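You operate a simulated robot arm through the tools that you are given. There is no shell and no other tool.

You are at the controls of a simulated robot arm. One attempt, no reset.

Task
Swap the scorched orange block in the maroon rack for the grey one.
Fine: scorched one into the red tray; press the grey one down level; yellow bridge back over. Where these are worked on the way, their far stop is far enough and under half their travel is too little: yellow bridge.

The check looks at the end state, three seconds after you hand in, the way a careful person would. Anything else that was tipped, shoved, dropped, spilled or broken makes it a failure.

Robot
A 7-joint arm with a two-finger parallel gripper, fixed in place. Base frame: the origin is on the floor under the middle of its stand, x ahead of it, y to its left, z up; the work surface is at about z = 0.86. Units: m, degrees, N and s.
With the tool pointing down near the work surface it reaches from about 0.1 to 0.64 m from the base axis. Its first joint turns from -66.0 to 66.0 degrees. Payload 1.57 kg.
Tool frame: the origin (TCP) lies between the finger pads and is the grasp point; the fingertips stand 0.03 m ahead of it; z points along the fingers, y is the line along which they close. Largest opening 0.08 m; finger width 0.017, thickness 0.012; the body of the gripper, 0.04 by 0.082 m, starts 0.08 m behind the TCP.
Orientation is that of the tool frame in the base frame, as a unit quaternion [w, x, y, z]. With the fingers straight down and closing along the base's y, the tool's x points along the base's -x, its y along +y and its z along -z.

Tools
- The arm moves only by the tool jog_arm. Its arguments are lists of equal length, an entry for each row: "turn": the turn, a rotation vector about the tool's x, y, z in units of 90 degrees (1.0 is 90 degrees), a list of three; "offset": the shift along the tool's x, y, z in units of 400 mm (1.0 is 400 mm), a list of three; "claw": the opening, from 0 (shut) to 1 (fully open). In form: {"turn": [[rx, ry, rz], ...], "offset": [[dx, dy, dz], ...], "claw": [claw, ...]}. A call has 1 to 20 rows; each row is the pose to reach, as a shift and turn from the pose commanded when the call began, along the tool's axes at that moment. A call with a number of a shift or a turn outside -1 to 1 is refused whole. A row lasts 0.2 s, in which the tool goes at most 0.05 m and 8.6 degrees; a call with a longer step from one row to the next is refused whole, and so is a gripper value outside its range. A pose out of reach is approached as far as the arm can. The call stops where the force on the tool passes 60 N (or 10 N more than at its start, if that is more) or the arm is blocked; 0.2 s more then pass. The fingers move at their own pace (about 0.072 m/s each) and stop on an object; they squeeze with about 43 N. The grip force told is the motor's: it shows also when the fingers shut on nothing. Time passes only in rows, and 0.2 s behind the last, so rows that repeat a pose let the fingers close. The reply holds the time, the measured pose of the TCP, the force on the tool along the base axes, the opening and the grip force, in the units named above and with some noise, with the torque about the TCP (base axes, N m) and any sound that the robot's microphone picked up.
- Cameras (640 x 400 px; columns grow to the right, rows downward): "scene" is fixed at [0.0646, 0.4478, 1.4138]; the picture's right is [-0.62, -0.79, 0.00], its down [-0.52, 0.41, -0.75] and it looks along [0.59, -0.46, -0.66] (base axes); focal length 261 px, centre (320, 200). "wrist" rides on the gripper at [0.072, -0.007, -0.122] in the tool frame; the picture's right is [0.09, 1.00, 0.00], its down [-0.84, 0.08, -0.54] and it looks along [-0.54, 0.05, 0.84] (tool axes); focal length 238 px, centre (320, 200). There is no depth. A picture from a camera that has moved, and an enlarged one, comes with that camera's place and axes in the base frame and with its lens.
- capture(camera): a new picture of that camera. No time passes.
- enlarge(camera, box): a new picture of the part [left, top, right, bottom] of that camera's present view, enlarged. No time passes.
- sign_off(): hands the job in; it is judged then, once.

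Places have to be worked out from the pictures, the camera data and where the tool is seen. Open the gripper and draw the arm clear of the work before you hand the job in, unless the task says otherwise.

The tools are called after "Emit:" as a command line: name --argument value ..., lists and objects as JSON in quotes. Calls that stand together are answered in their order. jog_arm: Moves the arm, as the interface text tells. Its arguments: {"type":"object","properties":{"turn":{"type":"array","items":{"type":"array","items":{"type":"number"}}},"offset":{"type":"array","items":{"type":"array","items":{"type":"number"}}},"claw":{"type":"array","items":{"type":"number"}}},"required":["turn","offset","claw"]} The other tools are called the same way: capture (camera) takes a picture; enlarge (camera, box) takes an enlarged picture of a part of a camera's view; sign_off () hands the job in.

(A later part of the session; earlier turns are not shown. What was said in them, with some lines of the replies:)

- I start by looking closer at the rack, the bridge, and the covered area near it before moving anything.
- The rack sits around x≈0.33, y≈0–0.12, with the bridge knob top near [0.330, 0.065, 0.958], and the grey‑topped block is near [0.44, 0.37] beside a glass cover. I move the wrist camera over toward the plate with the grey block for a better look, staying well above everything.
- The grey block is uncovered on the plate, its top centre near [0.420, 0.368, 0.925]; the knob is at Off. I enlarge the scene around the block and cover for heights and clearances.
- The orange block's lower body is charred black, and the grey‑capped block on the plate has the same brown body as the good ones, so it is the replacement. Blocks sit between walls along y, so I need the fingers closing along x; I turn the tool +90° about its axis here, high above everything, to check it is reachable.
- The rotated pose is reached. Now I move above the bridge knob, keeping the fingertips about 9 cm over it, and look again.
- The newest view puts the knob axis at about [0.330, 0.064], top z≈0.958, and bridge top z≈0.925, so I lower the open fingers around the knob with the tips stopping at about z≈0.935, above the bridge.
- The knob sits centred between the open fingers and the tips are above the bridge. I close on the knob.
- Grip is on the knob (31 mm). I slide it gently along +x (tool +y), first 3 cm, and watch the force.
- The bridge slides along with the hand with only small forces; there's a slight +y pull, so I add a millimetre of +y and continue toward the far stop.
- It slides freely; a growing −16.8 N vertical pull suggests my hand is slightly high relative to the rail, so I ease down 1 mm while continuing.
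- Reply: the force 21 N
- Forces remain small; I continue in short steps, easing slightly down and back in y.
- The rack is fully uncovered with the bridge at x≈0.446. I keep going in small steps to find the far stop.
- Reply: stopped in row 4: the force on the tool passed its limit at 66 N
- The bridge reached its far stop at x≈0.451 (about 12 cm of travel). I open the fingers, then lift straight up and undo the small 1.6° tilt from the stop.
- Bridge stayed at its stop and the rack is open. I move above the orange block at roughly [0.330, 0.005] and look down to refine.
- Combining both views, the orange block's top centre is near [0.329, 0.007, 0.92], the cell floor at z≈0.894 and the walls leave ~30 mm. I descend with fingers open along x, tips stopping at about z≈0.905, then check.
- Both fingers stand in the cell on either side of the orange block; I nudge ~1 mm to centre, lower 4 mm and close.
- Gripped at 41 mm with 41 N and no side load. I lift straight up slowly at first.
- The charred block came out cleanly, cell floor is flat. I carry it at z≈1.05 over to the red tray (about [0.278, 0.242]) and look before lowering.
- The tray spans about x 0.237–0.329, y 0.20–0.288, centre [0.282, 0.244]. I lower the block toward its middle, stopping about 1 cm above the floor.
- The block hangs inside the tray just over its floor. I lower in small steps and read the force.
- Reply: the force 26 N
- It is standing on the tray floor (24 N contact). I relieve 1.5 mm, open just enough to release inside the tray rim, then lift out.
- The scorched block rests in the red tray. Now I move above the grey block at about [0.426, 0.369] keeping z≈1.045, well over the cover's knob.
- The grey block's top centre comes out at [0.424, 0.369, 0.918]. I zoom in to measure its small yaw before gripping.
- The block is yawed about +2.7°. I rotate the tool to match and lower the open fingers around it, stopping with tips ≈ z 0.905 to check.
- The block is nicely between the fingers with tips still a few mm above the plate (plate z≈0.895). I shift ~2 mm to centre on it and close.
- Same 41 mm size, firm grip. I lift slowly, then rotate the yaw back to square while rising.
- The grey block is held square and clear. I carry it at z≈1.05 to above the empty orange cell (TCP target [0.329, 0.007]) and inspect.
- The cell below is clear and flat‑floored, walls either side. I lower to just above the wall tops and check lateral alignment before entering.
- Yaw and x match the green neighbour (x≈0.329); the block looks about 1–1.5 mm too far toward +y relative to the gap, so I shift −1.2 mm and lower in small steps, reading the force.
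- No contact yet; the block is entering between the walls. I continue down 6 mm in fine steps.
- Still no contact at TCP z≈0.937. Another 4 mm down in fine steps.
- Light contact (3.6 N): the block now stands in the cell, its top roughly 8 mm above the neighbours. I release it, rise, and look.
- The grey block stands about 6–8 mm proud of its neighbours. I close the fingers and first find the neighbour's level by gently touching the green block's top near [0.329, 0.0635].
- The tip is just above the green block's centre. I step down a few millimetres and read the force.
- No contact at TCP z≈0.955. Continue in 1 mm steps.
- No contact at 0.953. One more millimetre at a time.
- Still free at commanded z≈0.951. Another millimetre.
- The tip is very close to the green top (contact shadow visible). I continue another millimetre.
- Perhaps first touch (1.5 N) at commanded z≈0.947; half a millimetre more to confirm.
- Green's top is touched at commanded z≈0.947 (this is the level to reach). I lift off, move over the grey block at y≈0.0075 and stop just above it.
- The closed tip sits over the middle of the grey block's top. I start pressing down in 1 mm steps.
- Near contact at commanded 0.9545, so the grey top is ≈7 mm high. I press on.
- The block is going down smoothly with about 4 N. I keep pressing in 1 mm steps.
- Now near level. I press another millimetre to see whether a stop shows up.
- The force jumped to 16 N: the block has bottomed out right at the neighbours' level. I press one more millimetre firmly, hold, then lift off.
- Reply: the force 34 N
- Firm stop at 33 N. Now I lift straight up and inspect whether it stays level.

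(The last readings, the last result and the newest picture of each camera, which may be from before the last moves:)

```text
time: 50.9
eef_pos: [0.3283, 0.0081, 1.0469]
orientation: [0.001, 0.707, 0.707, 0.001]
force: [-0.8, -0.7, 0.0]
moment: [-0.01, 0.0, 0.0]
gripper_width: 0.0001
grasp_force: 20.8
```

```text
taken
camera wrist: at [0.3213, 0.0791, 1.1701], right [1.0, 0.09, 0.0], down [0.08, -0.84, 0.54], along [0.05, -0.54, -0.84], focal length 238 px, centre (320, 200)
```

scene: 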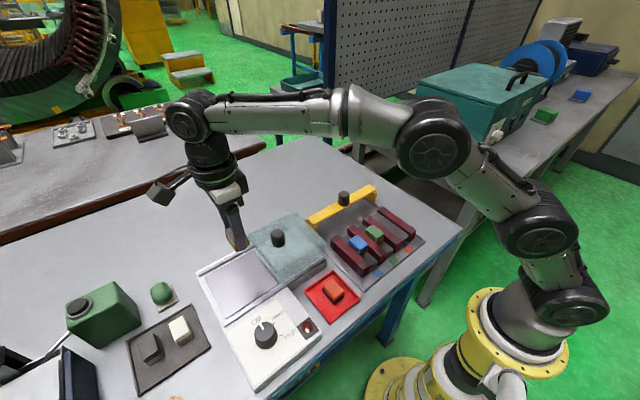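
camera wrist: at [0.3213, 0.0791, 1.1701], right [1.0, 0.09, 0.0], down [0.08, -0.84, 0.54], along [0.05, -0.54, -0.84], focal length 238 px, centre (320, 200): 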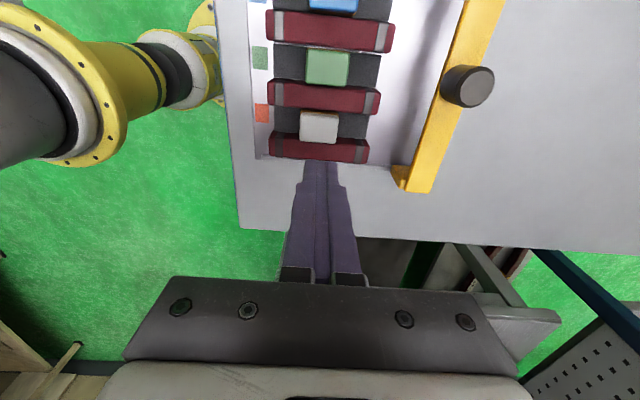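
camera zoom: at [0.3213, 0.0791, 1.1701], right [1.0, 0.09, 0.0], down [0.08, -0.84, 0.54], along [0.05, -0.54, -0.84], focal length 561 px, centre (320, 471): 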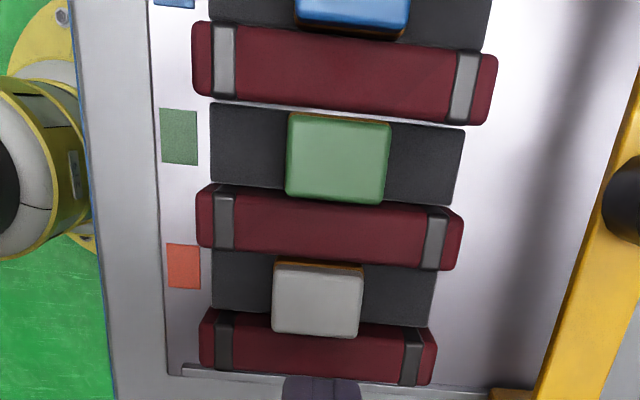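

The grey block now looks level with its neighbours; I zoom in tighter to verify.

Emit:
enlarge --camera "scene" --box '[360, 205, 425, 250]'

Emit:
enlarge --camera "scene" --box '[300, 180, 400, 250]'

```text
8.89 times, centred on (392, 228) of scene
camera zoom: at [0.0646, 0.4478, 1.4138], right [-0.62, -0.79, 0.0], down [-0.52, 0.41, -0.75], along [0.59, -0.46, -0.66], focal length 2321 px, centre (-324, -44)
```

zoom: 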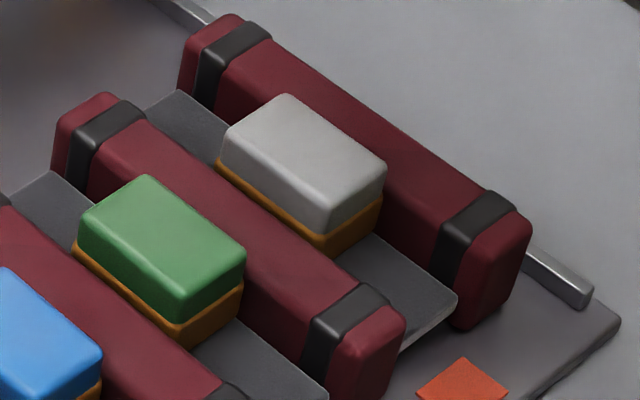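

```text
5.71 times, centred on (350, 215) of scene
camera zoom: at [0.0646, 0.4478, 1.4138], right [-0.62, -0.79, 0.0], down [-0.52, 0.41, -0.75], along [0.59, -0.46, -0.66], focal length 1492 px, centre (149, 114)
```

zoom: 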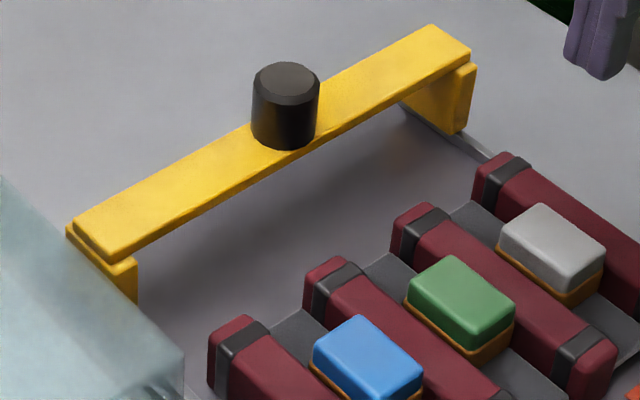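

Grey is level with green and blue. Now I go back over the bridge knob (about [0.449, 0.064]) with the gripper opening.

Emit:
jog_arm --turn '[[0, 0, 0], [0, 0, 0], [0, 0, 0], [0, 0, 0]]' --offset '[[0.035, 0.075, 0], [0.07, 0.15, 0], [0.105, 0.225, 0], [0.141, 0.3, 0]]' --claw '[0.3, 0.7, 0.95, 0.95]'

Emit:
capture --camera "wrist"

Emit:
enlarge --camera "wrist" --box '[250, 80, 390, 200]'

```text
time: 51.9
eef_pos: [0.4505, 0.0649, 1.0484]
orientation: [0.002, 0.707, 0.707, 0.001]
force: [0.5, -1.5, 0.0]
moment: [-0.02, 0.01, -0.01]
gripper_width: 0.0759
grasp_force: 0.1
```

```text
taken
camera wrist: at [0.4435, 0.1368, 1.1698], right [1.0, 0.09, 0.0], down [0.08, -0.84, 0.54], along [0.05, -0.54, -0.84], focal length 238 px, centre (320, 200)
```

wrist: 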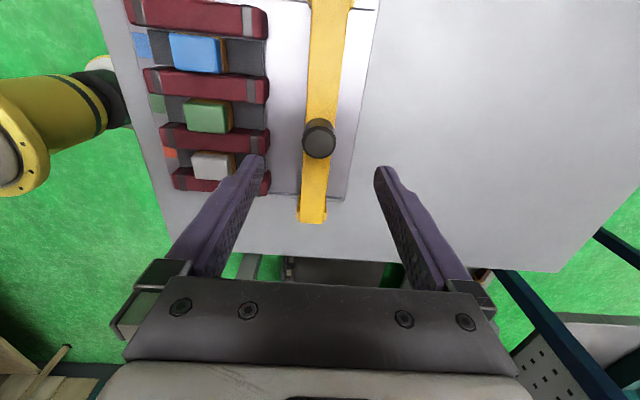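

```text
3.33 times, centred on (320, 140) of wrist
camera zoom: at [0.4435, 0.1368, 1.1698], right [1.0, 0.09, 0.0], down [0.08, -0.84, 0.54], along [0.05, -0.54, -0.84], focal length 794 px, centre (320, 400)
```

zoom: 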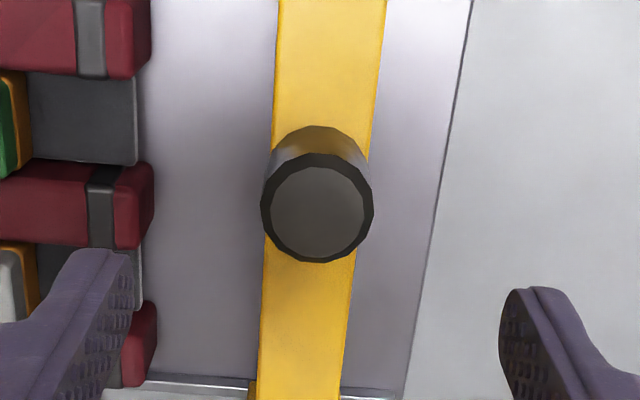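

The knob is at [0.449, 0.063], directly below. I lower around it to the same height as before and close.

Emit:
jog_arm --turn '[[0, 0, 0], [0, 0, 0], [0, 0, 0], [0, 0, 0], [0, 0, 0], [0, 0, 0], [0, 0, 0], [0, 0, 0]]' --offset '[[0, 0, 0.07], [0, 0, 0.14], [0, 0, 0.19], [0, 0, 0.213], [0, 0, 0.213], [0, 0, 0.213], [0, 0, 0.213], [0, 0, 0.213]]' --claw '[0.95, 0.95, 0.95, 0.95, 0.6, 0.3, 0.2, 0.2]'

Emit:
enlarge --camera "scene" --box '[300, 130, 430, 270]'

```text
time: 53.7
eef_pos: [0.4486, 0.0638, 0.9633]
orientation: [0.0, 0.707, 0.707, 0.001]
force: [1.4, -0.9, -2.7]
moment: [0.13, 0.23, -0.04]
gripper_width: 0.0313
grasp_force: 40.1
```

```text
2.86 times, centred on (365, 200) of scene
camera zoom: at [0.0647, 0.4478, 1.4138], right [-0.62, -0.79, 0.0], down [-0.52, 0.41, -0.75], along [0.59, -0.46, -0.66], focal length 746 px, centre (191, 200)
```

zoom: 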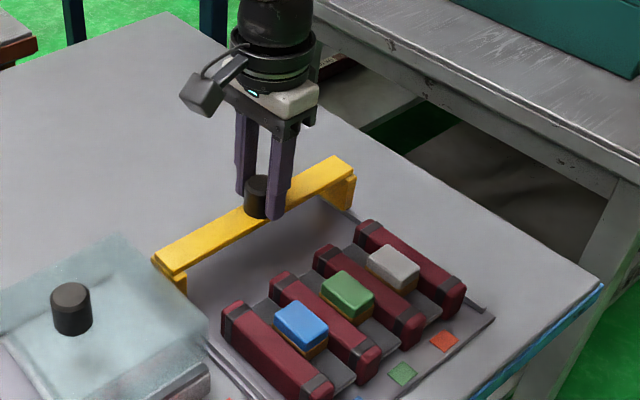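

Knob gripped. I slide the bridge back toward −x, first 5 cm, watching forces.

Emit:
jog_arm --turn '[[0, 0, 0], [0, 0, 0], [0, 0, 0], [0, 0, 0], [0, 0, 0], [0, 0, 0]]' --offset '[[0, -0.015, 0], [0, -0.035, 0], [0, -0.055, 0], [0, -0.08, 0], [0, -0.105, 0], [0, -0.125, 0]]' --claw '[0.2, 0.2, 0.2, 0.2, 0.2, 0.2]'

Emit:
enlarge --camera "scene" --box '[310, 140, 440, 280]'

```text
time: 55.1
eef_pos: [0.3993, 0.0636, 0.9623]
orientation: [0.002, 0.707, 0.707, -0.001]
force: [0.4, -6.7, -4.9]
moment: [0.89, 0.65, 0.05]
gripper_width: 0.031
grasp_force: 40.1
```

```text
2.86 times, centred on (375, 210) of scene
camera zoom: at [0.0648, 0.4476, 1.4138], right [-0.62, -0.79, 0.0], down [-0.52, 0.41, -0.75], along [0.59, -0.46, -0.66], focal length 746 px, centre (163, 171)
```

zoom: 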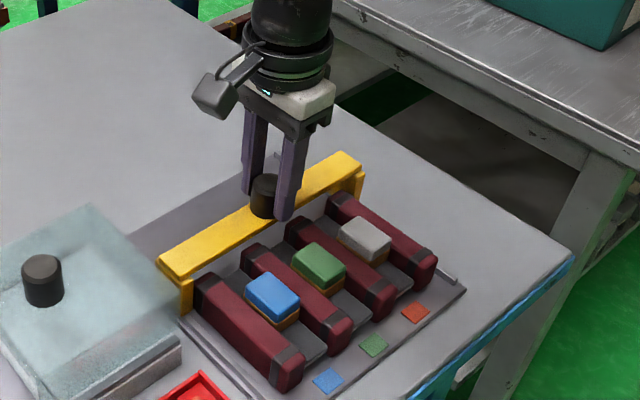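

Sliding smoothly. I continue another 5 cm.

Emit:
jog_arm --turn '[[0, 0, 0], [0, 0, 0], [0, 0, 0], [0, 0, 0], [0, 0, 0], [0, 0, 0]]' --offset '[[-0.001, -0.02, 0], [-0.001, -0.04, 0], [-0.001, -0.06, 0], [-0.002, -0.08, 0], [-0.002, -0.1, 0], [-0.002, -0.12, 0]]' --claw '[0.2, 0.2, 0.2, 0.2, 0.2, 0.2]'

Emit:
enlarge --camera "scene" --box '[310, 140, 440, 280]'

```text
time: 56.5
eef_pos: [0.3506, 0.063, 0.9614]
orientation: [0.0, 0.707, 0.707, 0.0]
force: [0.8, 6.2, -19.0]
moment: [0.4, 0.07, 0.43]
gripper_width: 0.031
grasp_force: 39.9
```

```text
2.86 times, centred on (375, 210) of scene
camera zoom: at [0.0649, 0.448, 1.4137], right [-0.62, -0.79, 0.0], down [-0.52, 0.41, -0.75], along [0.59, -0.46, -0.66], focal length 746 px, centre (163, 171)
```

zoom: 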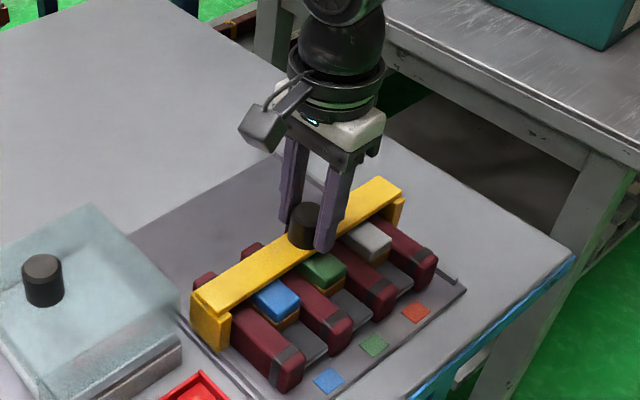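

The bridge is now over the blocks at x≈0.350; about 2 cm remain to its original place. I ease down 1 mm and continue slowly.

Emit:
jog_arm --turn '[[0, 0, 0], [0, 0, 0], [0, 0, 0], [0, 0, 0]]' --offset '[[0.001, -0.01, 0.002], [0.001, -0.02, 0.003], [0.001, -0.03, 0.003], [0.001, -0.04, 0.003]]' --claw '[0.2, 0.2, 0.2, 0.2]'

```text
time: 57.5
eef_pos: [0.3358, 0.0641, 0.9619]
orientation: [0.001, 0.708, 0.706, 0.001]
force: [0.4, 0.0, -9.5]
moment: [0.62, 0.64, -0.36]
gripper_width: 0.0309
grasp_force: 39.8
```

At x≈0.336. I continue in 2 mm steps to find the home stop near x≈0.330.

Emit:
jog_arm --turn '[[0, 0, 0], [0, 0, 0], [0, 0, 0]]' --offset '[[0, -0.005, 0], [0, -0.01, 0], [0, -0.013, 0]]' --claw '[0.2, 0.2, 0.2]'

Emit:
enlarge --camera "scene" --box '[320, 180, 440, 280]'

```text
time: 58.3
eef_pos: [0.3316, 0.0632, 0.962]
orientation: [0.002, 0.707, 0.707, 0.002]
force: [0.3, -2.5, 2.1]
moment: [0.48, 1.17, -0.25]
gripper_width: 0.0308
grasp_force: 39.5
```

```text
4.00 times, centred on (380, 230) of scene
camera zoom: at [0.0647, 0.4477, 1.4138], right [-0.62, -0.79, 0.0], down [-0.52, 0.41, -0.75], along [0.59, -0.46, -0.66], focal length 1045 px, centre (80, 80)
```

zoom: 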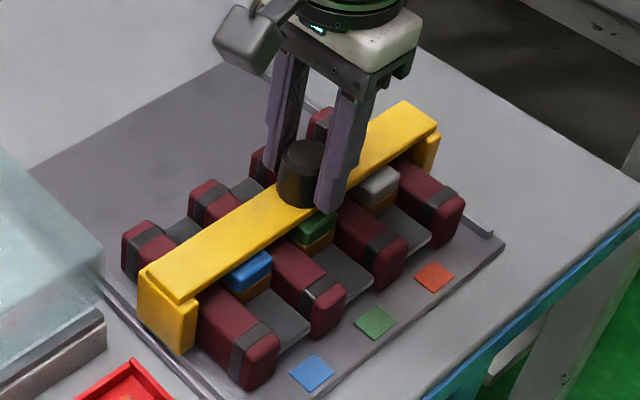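

Practically at the original spot. I nudge 1–2 mm more to feel whether the home stop is there.

Emit:
jog_arm --turn '[[0, 0, 0], [0, 0, 0]]' --offset '[[0, -0.0025, 0], [0, -0.005, 0]]' --claw '[0.2, 0.2]'

```text
time: 58.9
eef_pos: [0.3299, 0.0635, 0.9617]
orientation: [0.002, 0.707, 0.707, 0.003]
force: [8.6, -2.1, 1.6]
moment: [-0.44, 1.27, -0.04]
gripper_width: 0.0311
grasp_force: 40.0
```

The bridge meets its home stop at x≈0.330 (8.6 N). I relax, open the fingers and lift straight off.

Emit:
jog_arm --turn '[[0, 0, 0], [0, 0, 0], [0, 0, 0], [0, 0, 0], [0, 0, 0], [0, 0, 0], [0, 0, 0], [0, 0, 0]]' --offset '[[0, 0.002, 0], [0, 0.002, 0], [0, 0.002, 0], [0, 0.002, 0], [0, 0.002, -0.04], [0, 0.002, -0.12], [0, 0.002, -0.22], [0, 0.002, -0.32]]' --claw '[0.2, 0.6, 0.95, 0.95, 0.95, 0.95, 0.95, 0.95]'

Emit:
capture --camera "scene"

Emit:
enlarge --camera "scene" --box '[300, 180, 460, 300]'

Emit:
capture --camera "wrist"

```text
time: 60.7
eef_pos: [0.3277, 0.0618, 1.0896]
orientation: [0.0, 0.707, 0.707, 0.0]
force: [0.0, -0.3, 0.2]
moment: [0.02, -0.01, -0.04]
gripper_width: 0.076
grasp_force: 0.1
```

```text
taken
```

scene: 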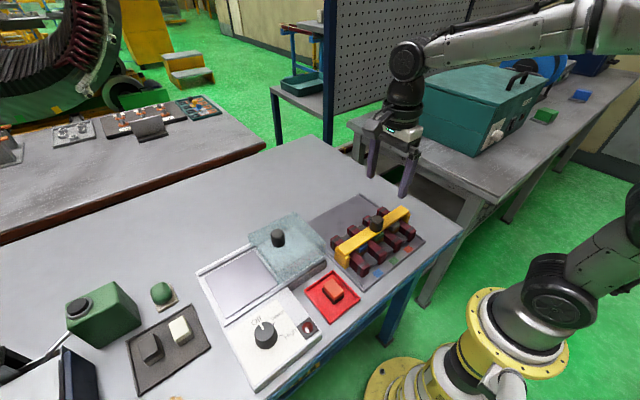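

```text
3.33 times, centred on (380, 240) of scene
camera zoom: at [0.0646, 0.4478, 1.4138], right [-0.62, -0.79, 0.0], down [-0.52, 0.41, -0.75], along [0.59, -0.46, -0.66], focal length 870 px, centre (120, 67)
```

zoom: 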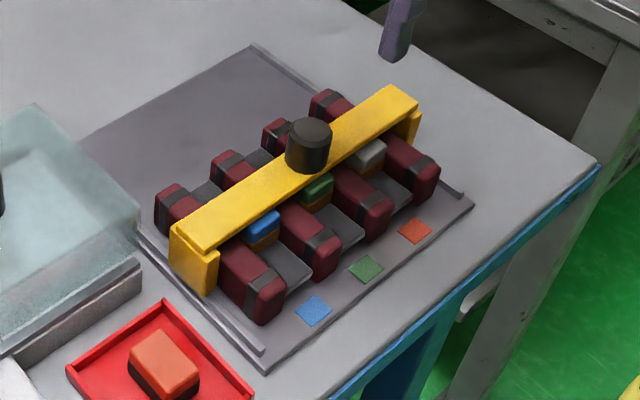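

```text
taken
camera wrist: at [0.3213, 0.1331, 1.2112], right [1.0, 0.09, 0.0], down [0.08, -0.84, 0.54], along [0.05, -0.54, -0.84], focal length 238 px, centre (320, 200)
```

wrist: 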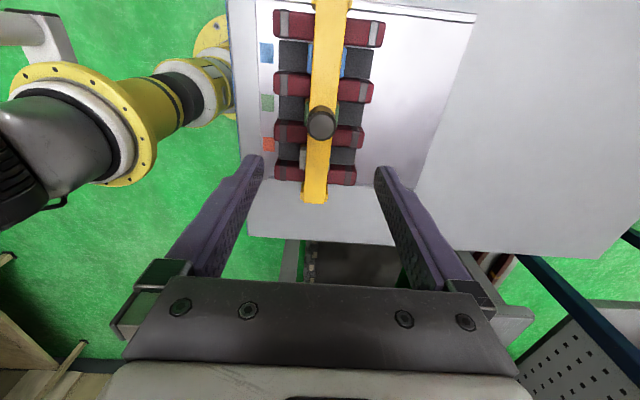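

The bridge is back exactly where it was, the grey block sits under it, and the scorched block lies in the red tray. I draw the arm up and clear to about its start place.

Emit:
jog_arm --turn '[[0, 0, 0], [0, 0, 0], [0, 0, 0], [0, 0, 0]]' --offset '[[-0.04, 0, -0.08], [-0.11, 0.03, -0.16], [-0.19, 0.07, -0.23], [-0.27, 0.13, -0.28]]' --claw '[1, 1, 1, 1]'

Emit:
capture --camera "scene"

Emit:
enlarge --camera "scene" --box '[290, 190, 440, 330]'

Emit:
enlarge --camera "scene" --box '[360, 215, 420, 255]'

```text
time: 61.7
eef_pos: [0.381, -0.0461, 1.2008]
orientation: [0.002, 0.707, 0.707, 0.001]
force: [0.0, -0.3, -0.8]
moment: [0.01, -0.03, 0.03]
gripper_width: 0.0802
grasp_force: 0.0
```

```text
taken
```

scene: 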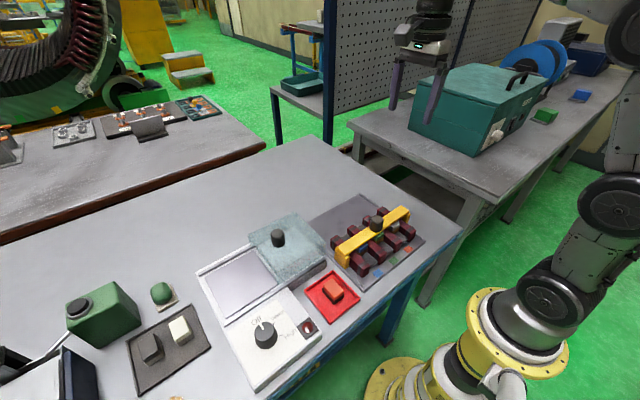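

```text
2.86 times, centred on (365, 260) of scene
camera zoom: at [0.0646, 0.4478, 1.4138], right [-0.62, -0.79, 0.0], down [-0.52, 0.41, -0.75], along [0.59, -0.46, -0.66], focal length 746 px, centre (191, 29)
```

zoom: 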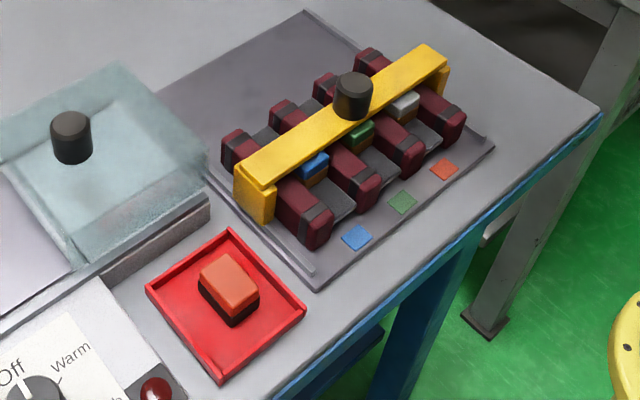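

```text
10.00 times, centred on (390, 235) of scene
camera zoom: at [0.0646, 0.4478, 1.4138], right [-0.62, -0.79, 0.0], down [-0.52, 0.41, -0.75], along [0.59, -0.46, -0.66], focal length 2612 px, centre (-380, -150)
```

zoom: 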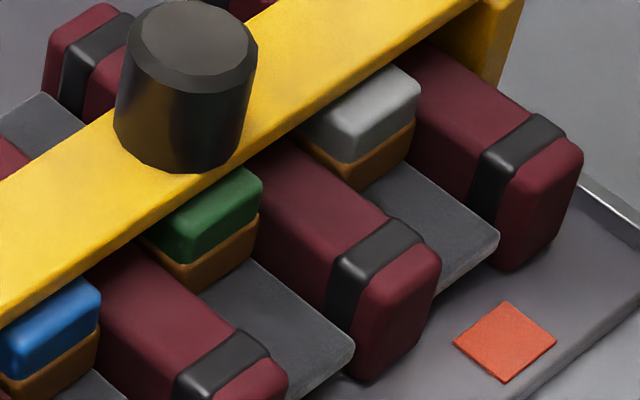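

Everything checks out: grey block seated level in the maroon rack, bridge home over it, scorched block in the red tray, nothing else disturbed, gripper open and clear. I hand the job in.

Emit:
sign_off

```text
The job is handed in.
```

The blocks are swapped and the job is handed in.

- **Scorched orange block:** it lies in the red tray, released inside the rim.
- **Grey block:** it is in the orange block's old cell. I pressed it down until it hit a firm stop, at the height where I had touched the top of the green block. It still looked level after I lifted off.
- **Yellow bridge:** I slid it to its far stop (about 12 cm) for the swap, then back to its home stop at x ≈ 0.330. The last picture matches the one from the start.

To find that height I briefly touched the top of the green block with about 4 N, and it did not appear to move. The other items on the bench look undisturbed in the final picture. The gripper is open and the arm is back near its start position.
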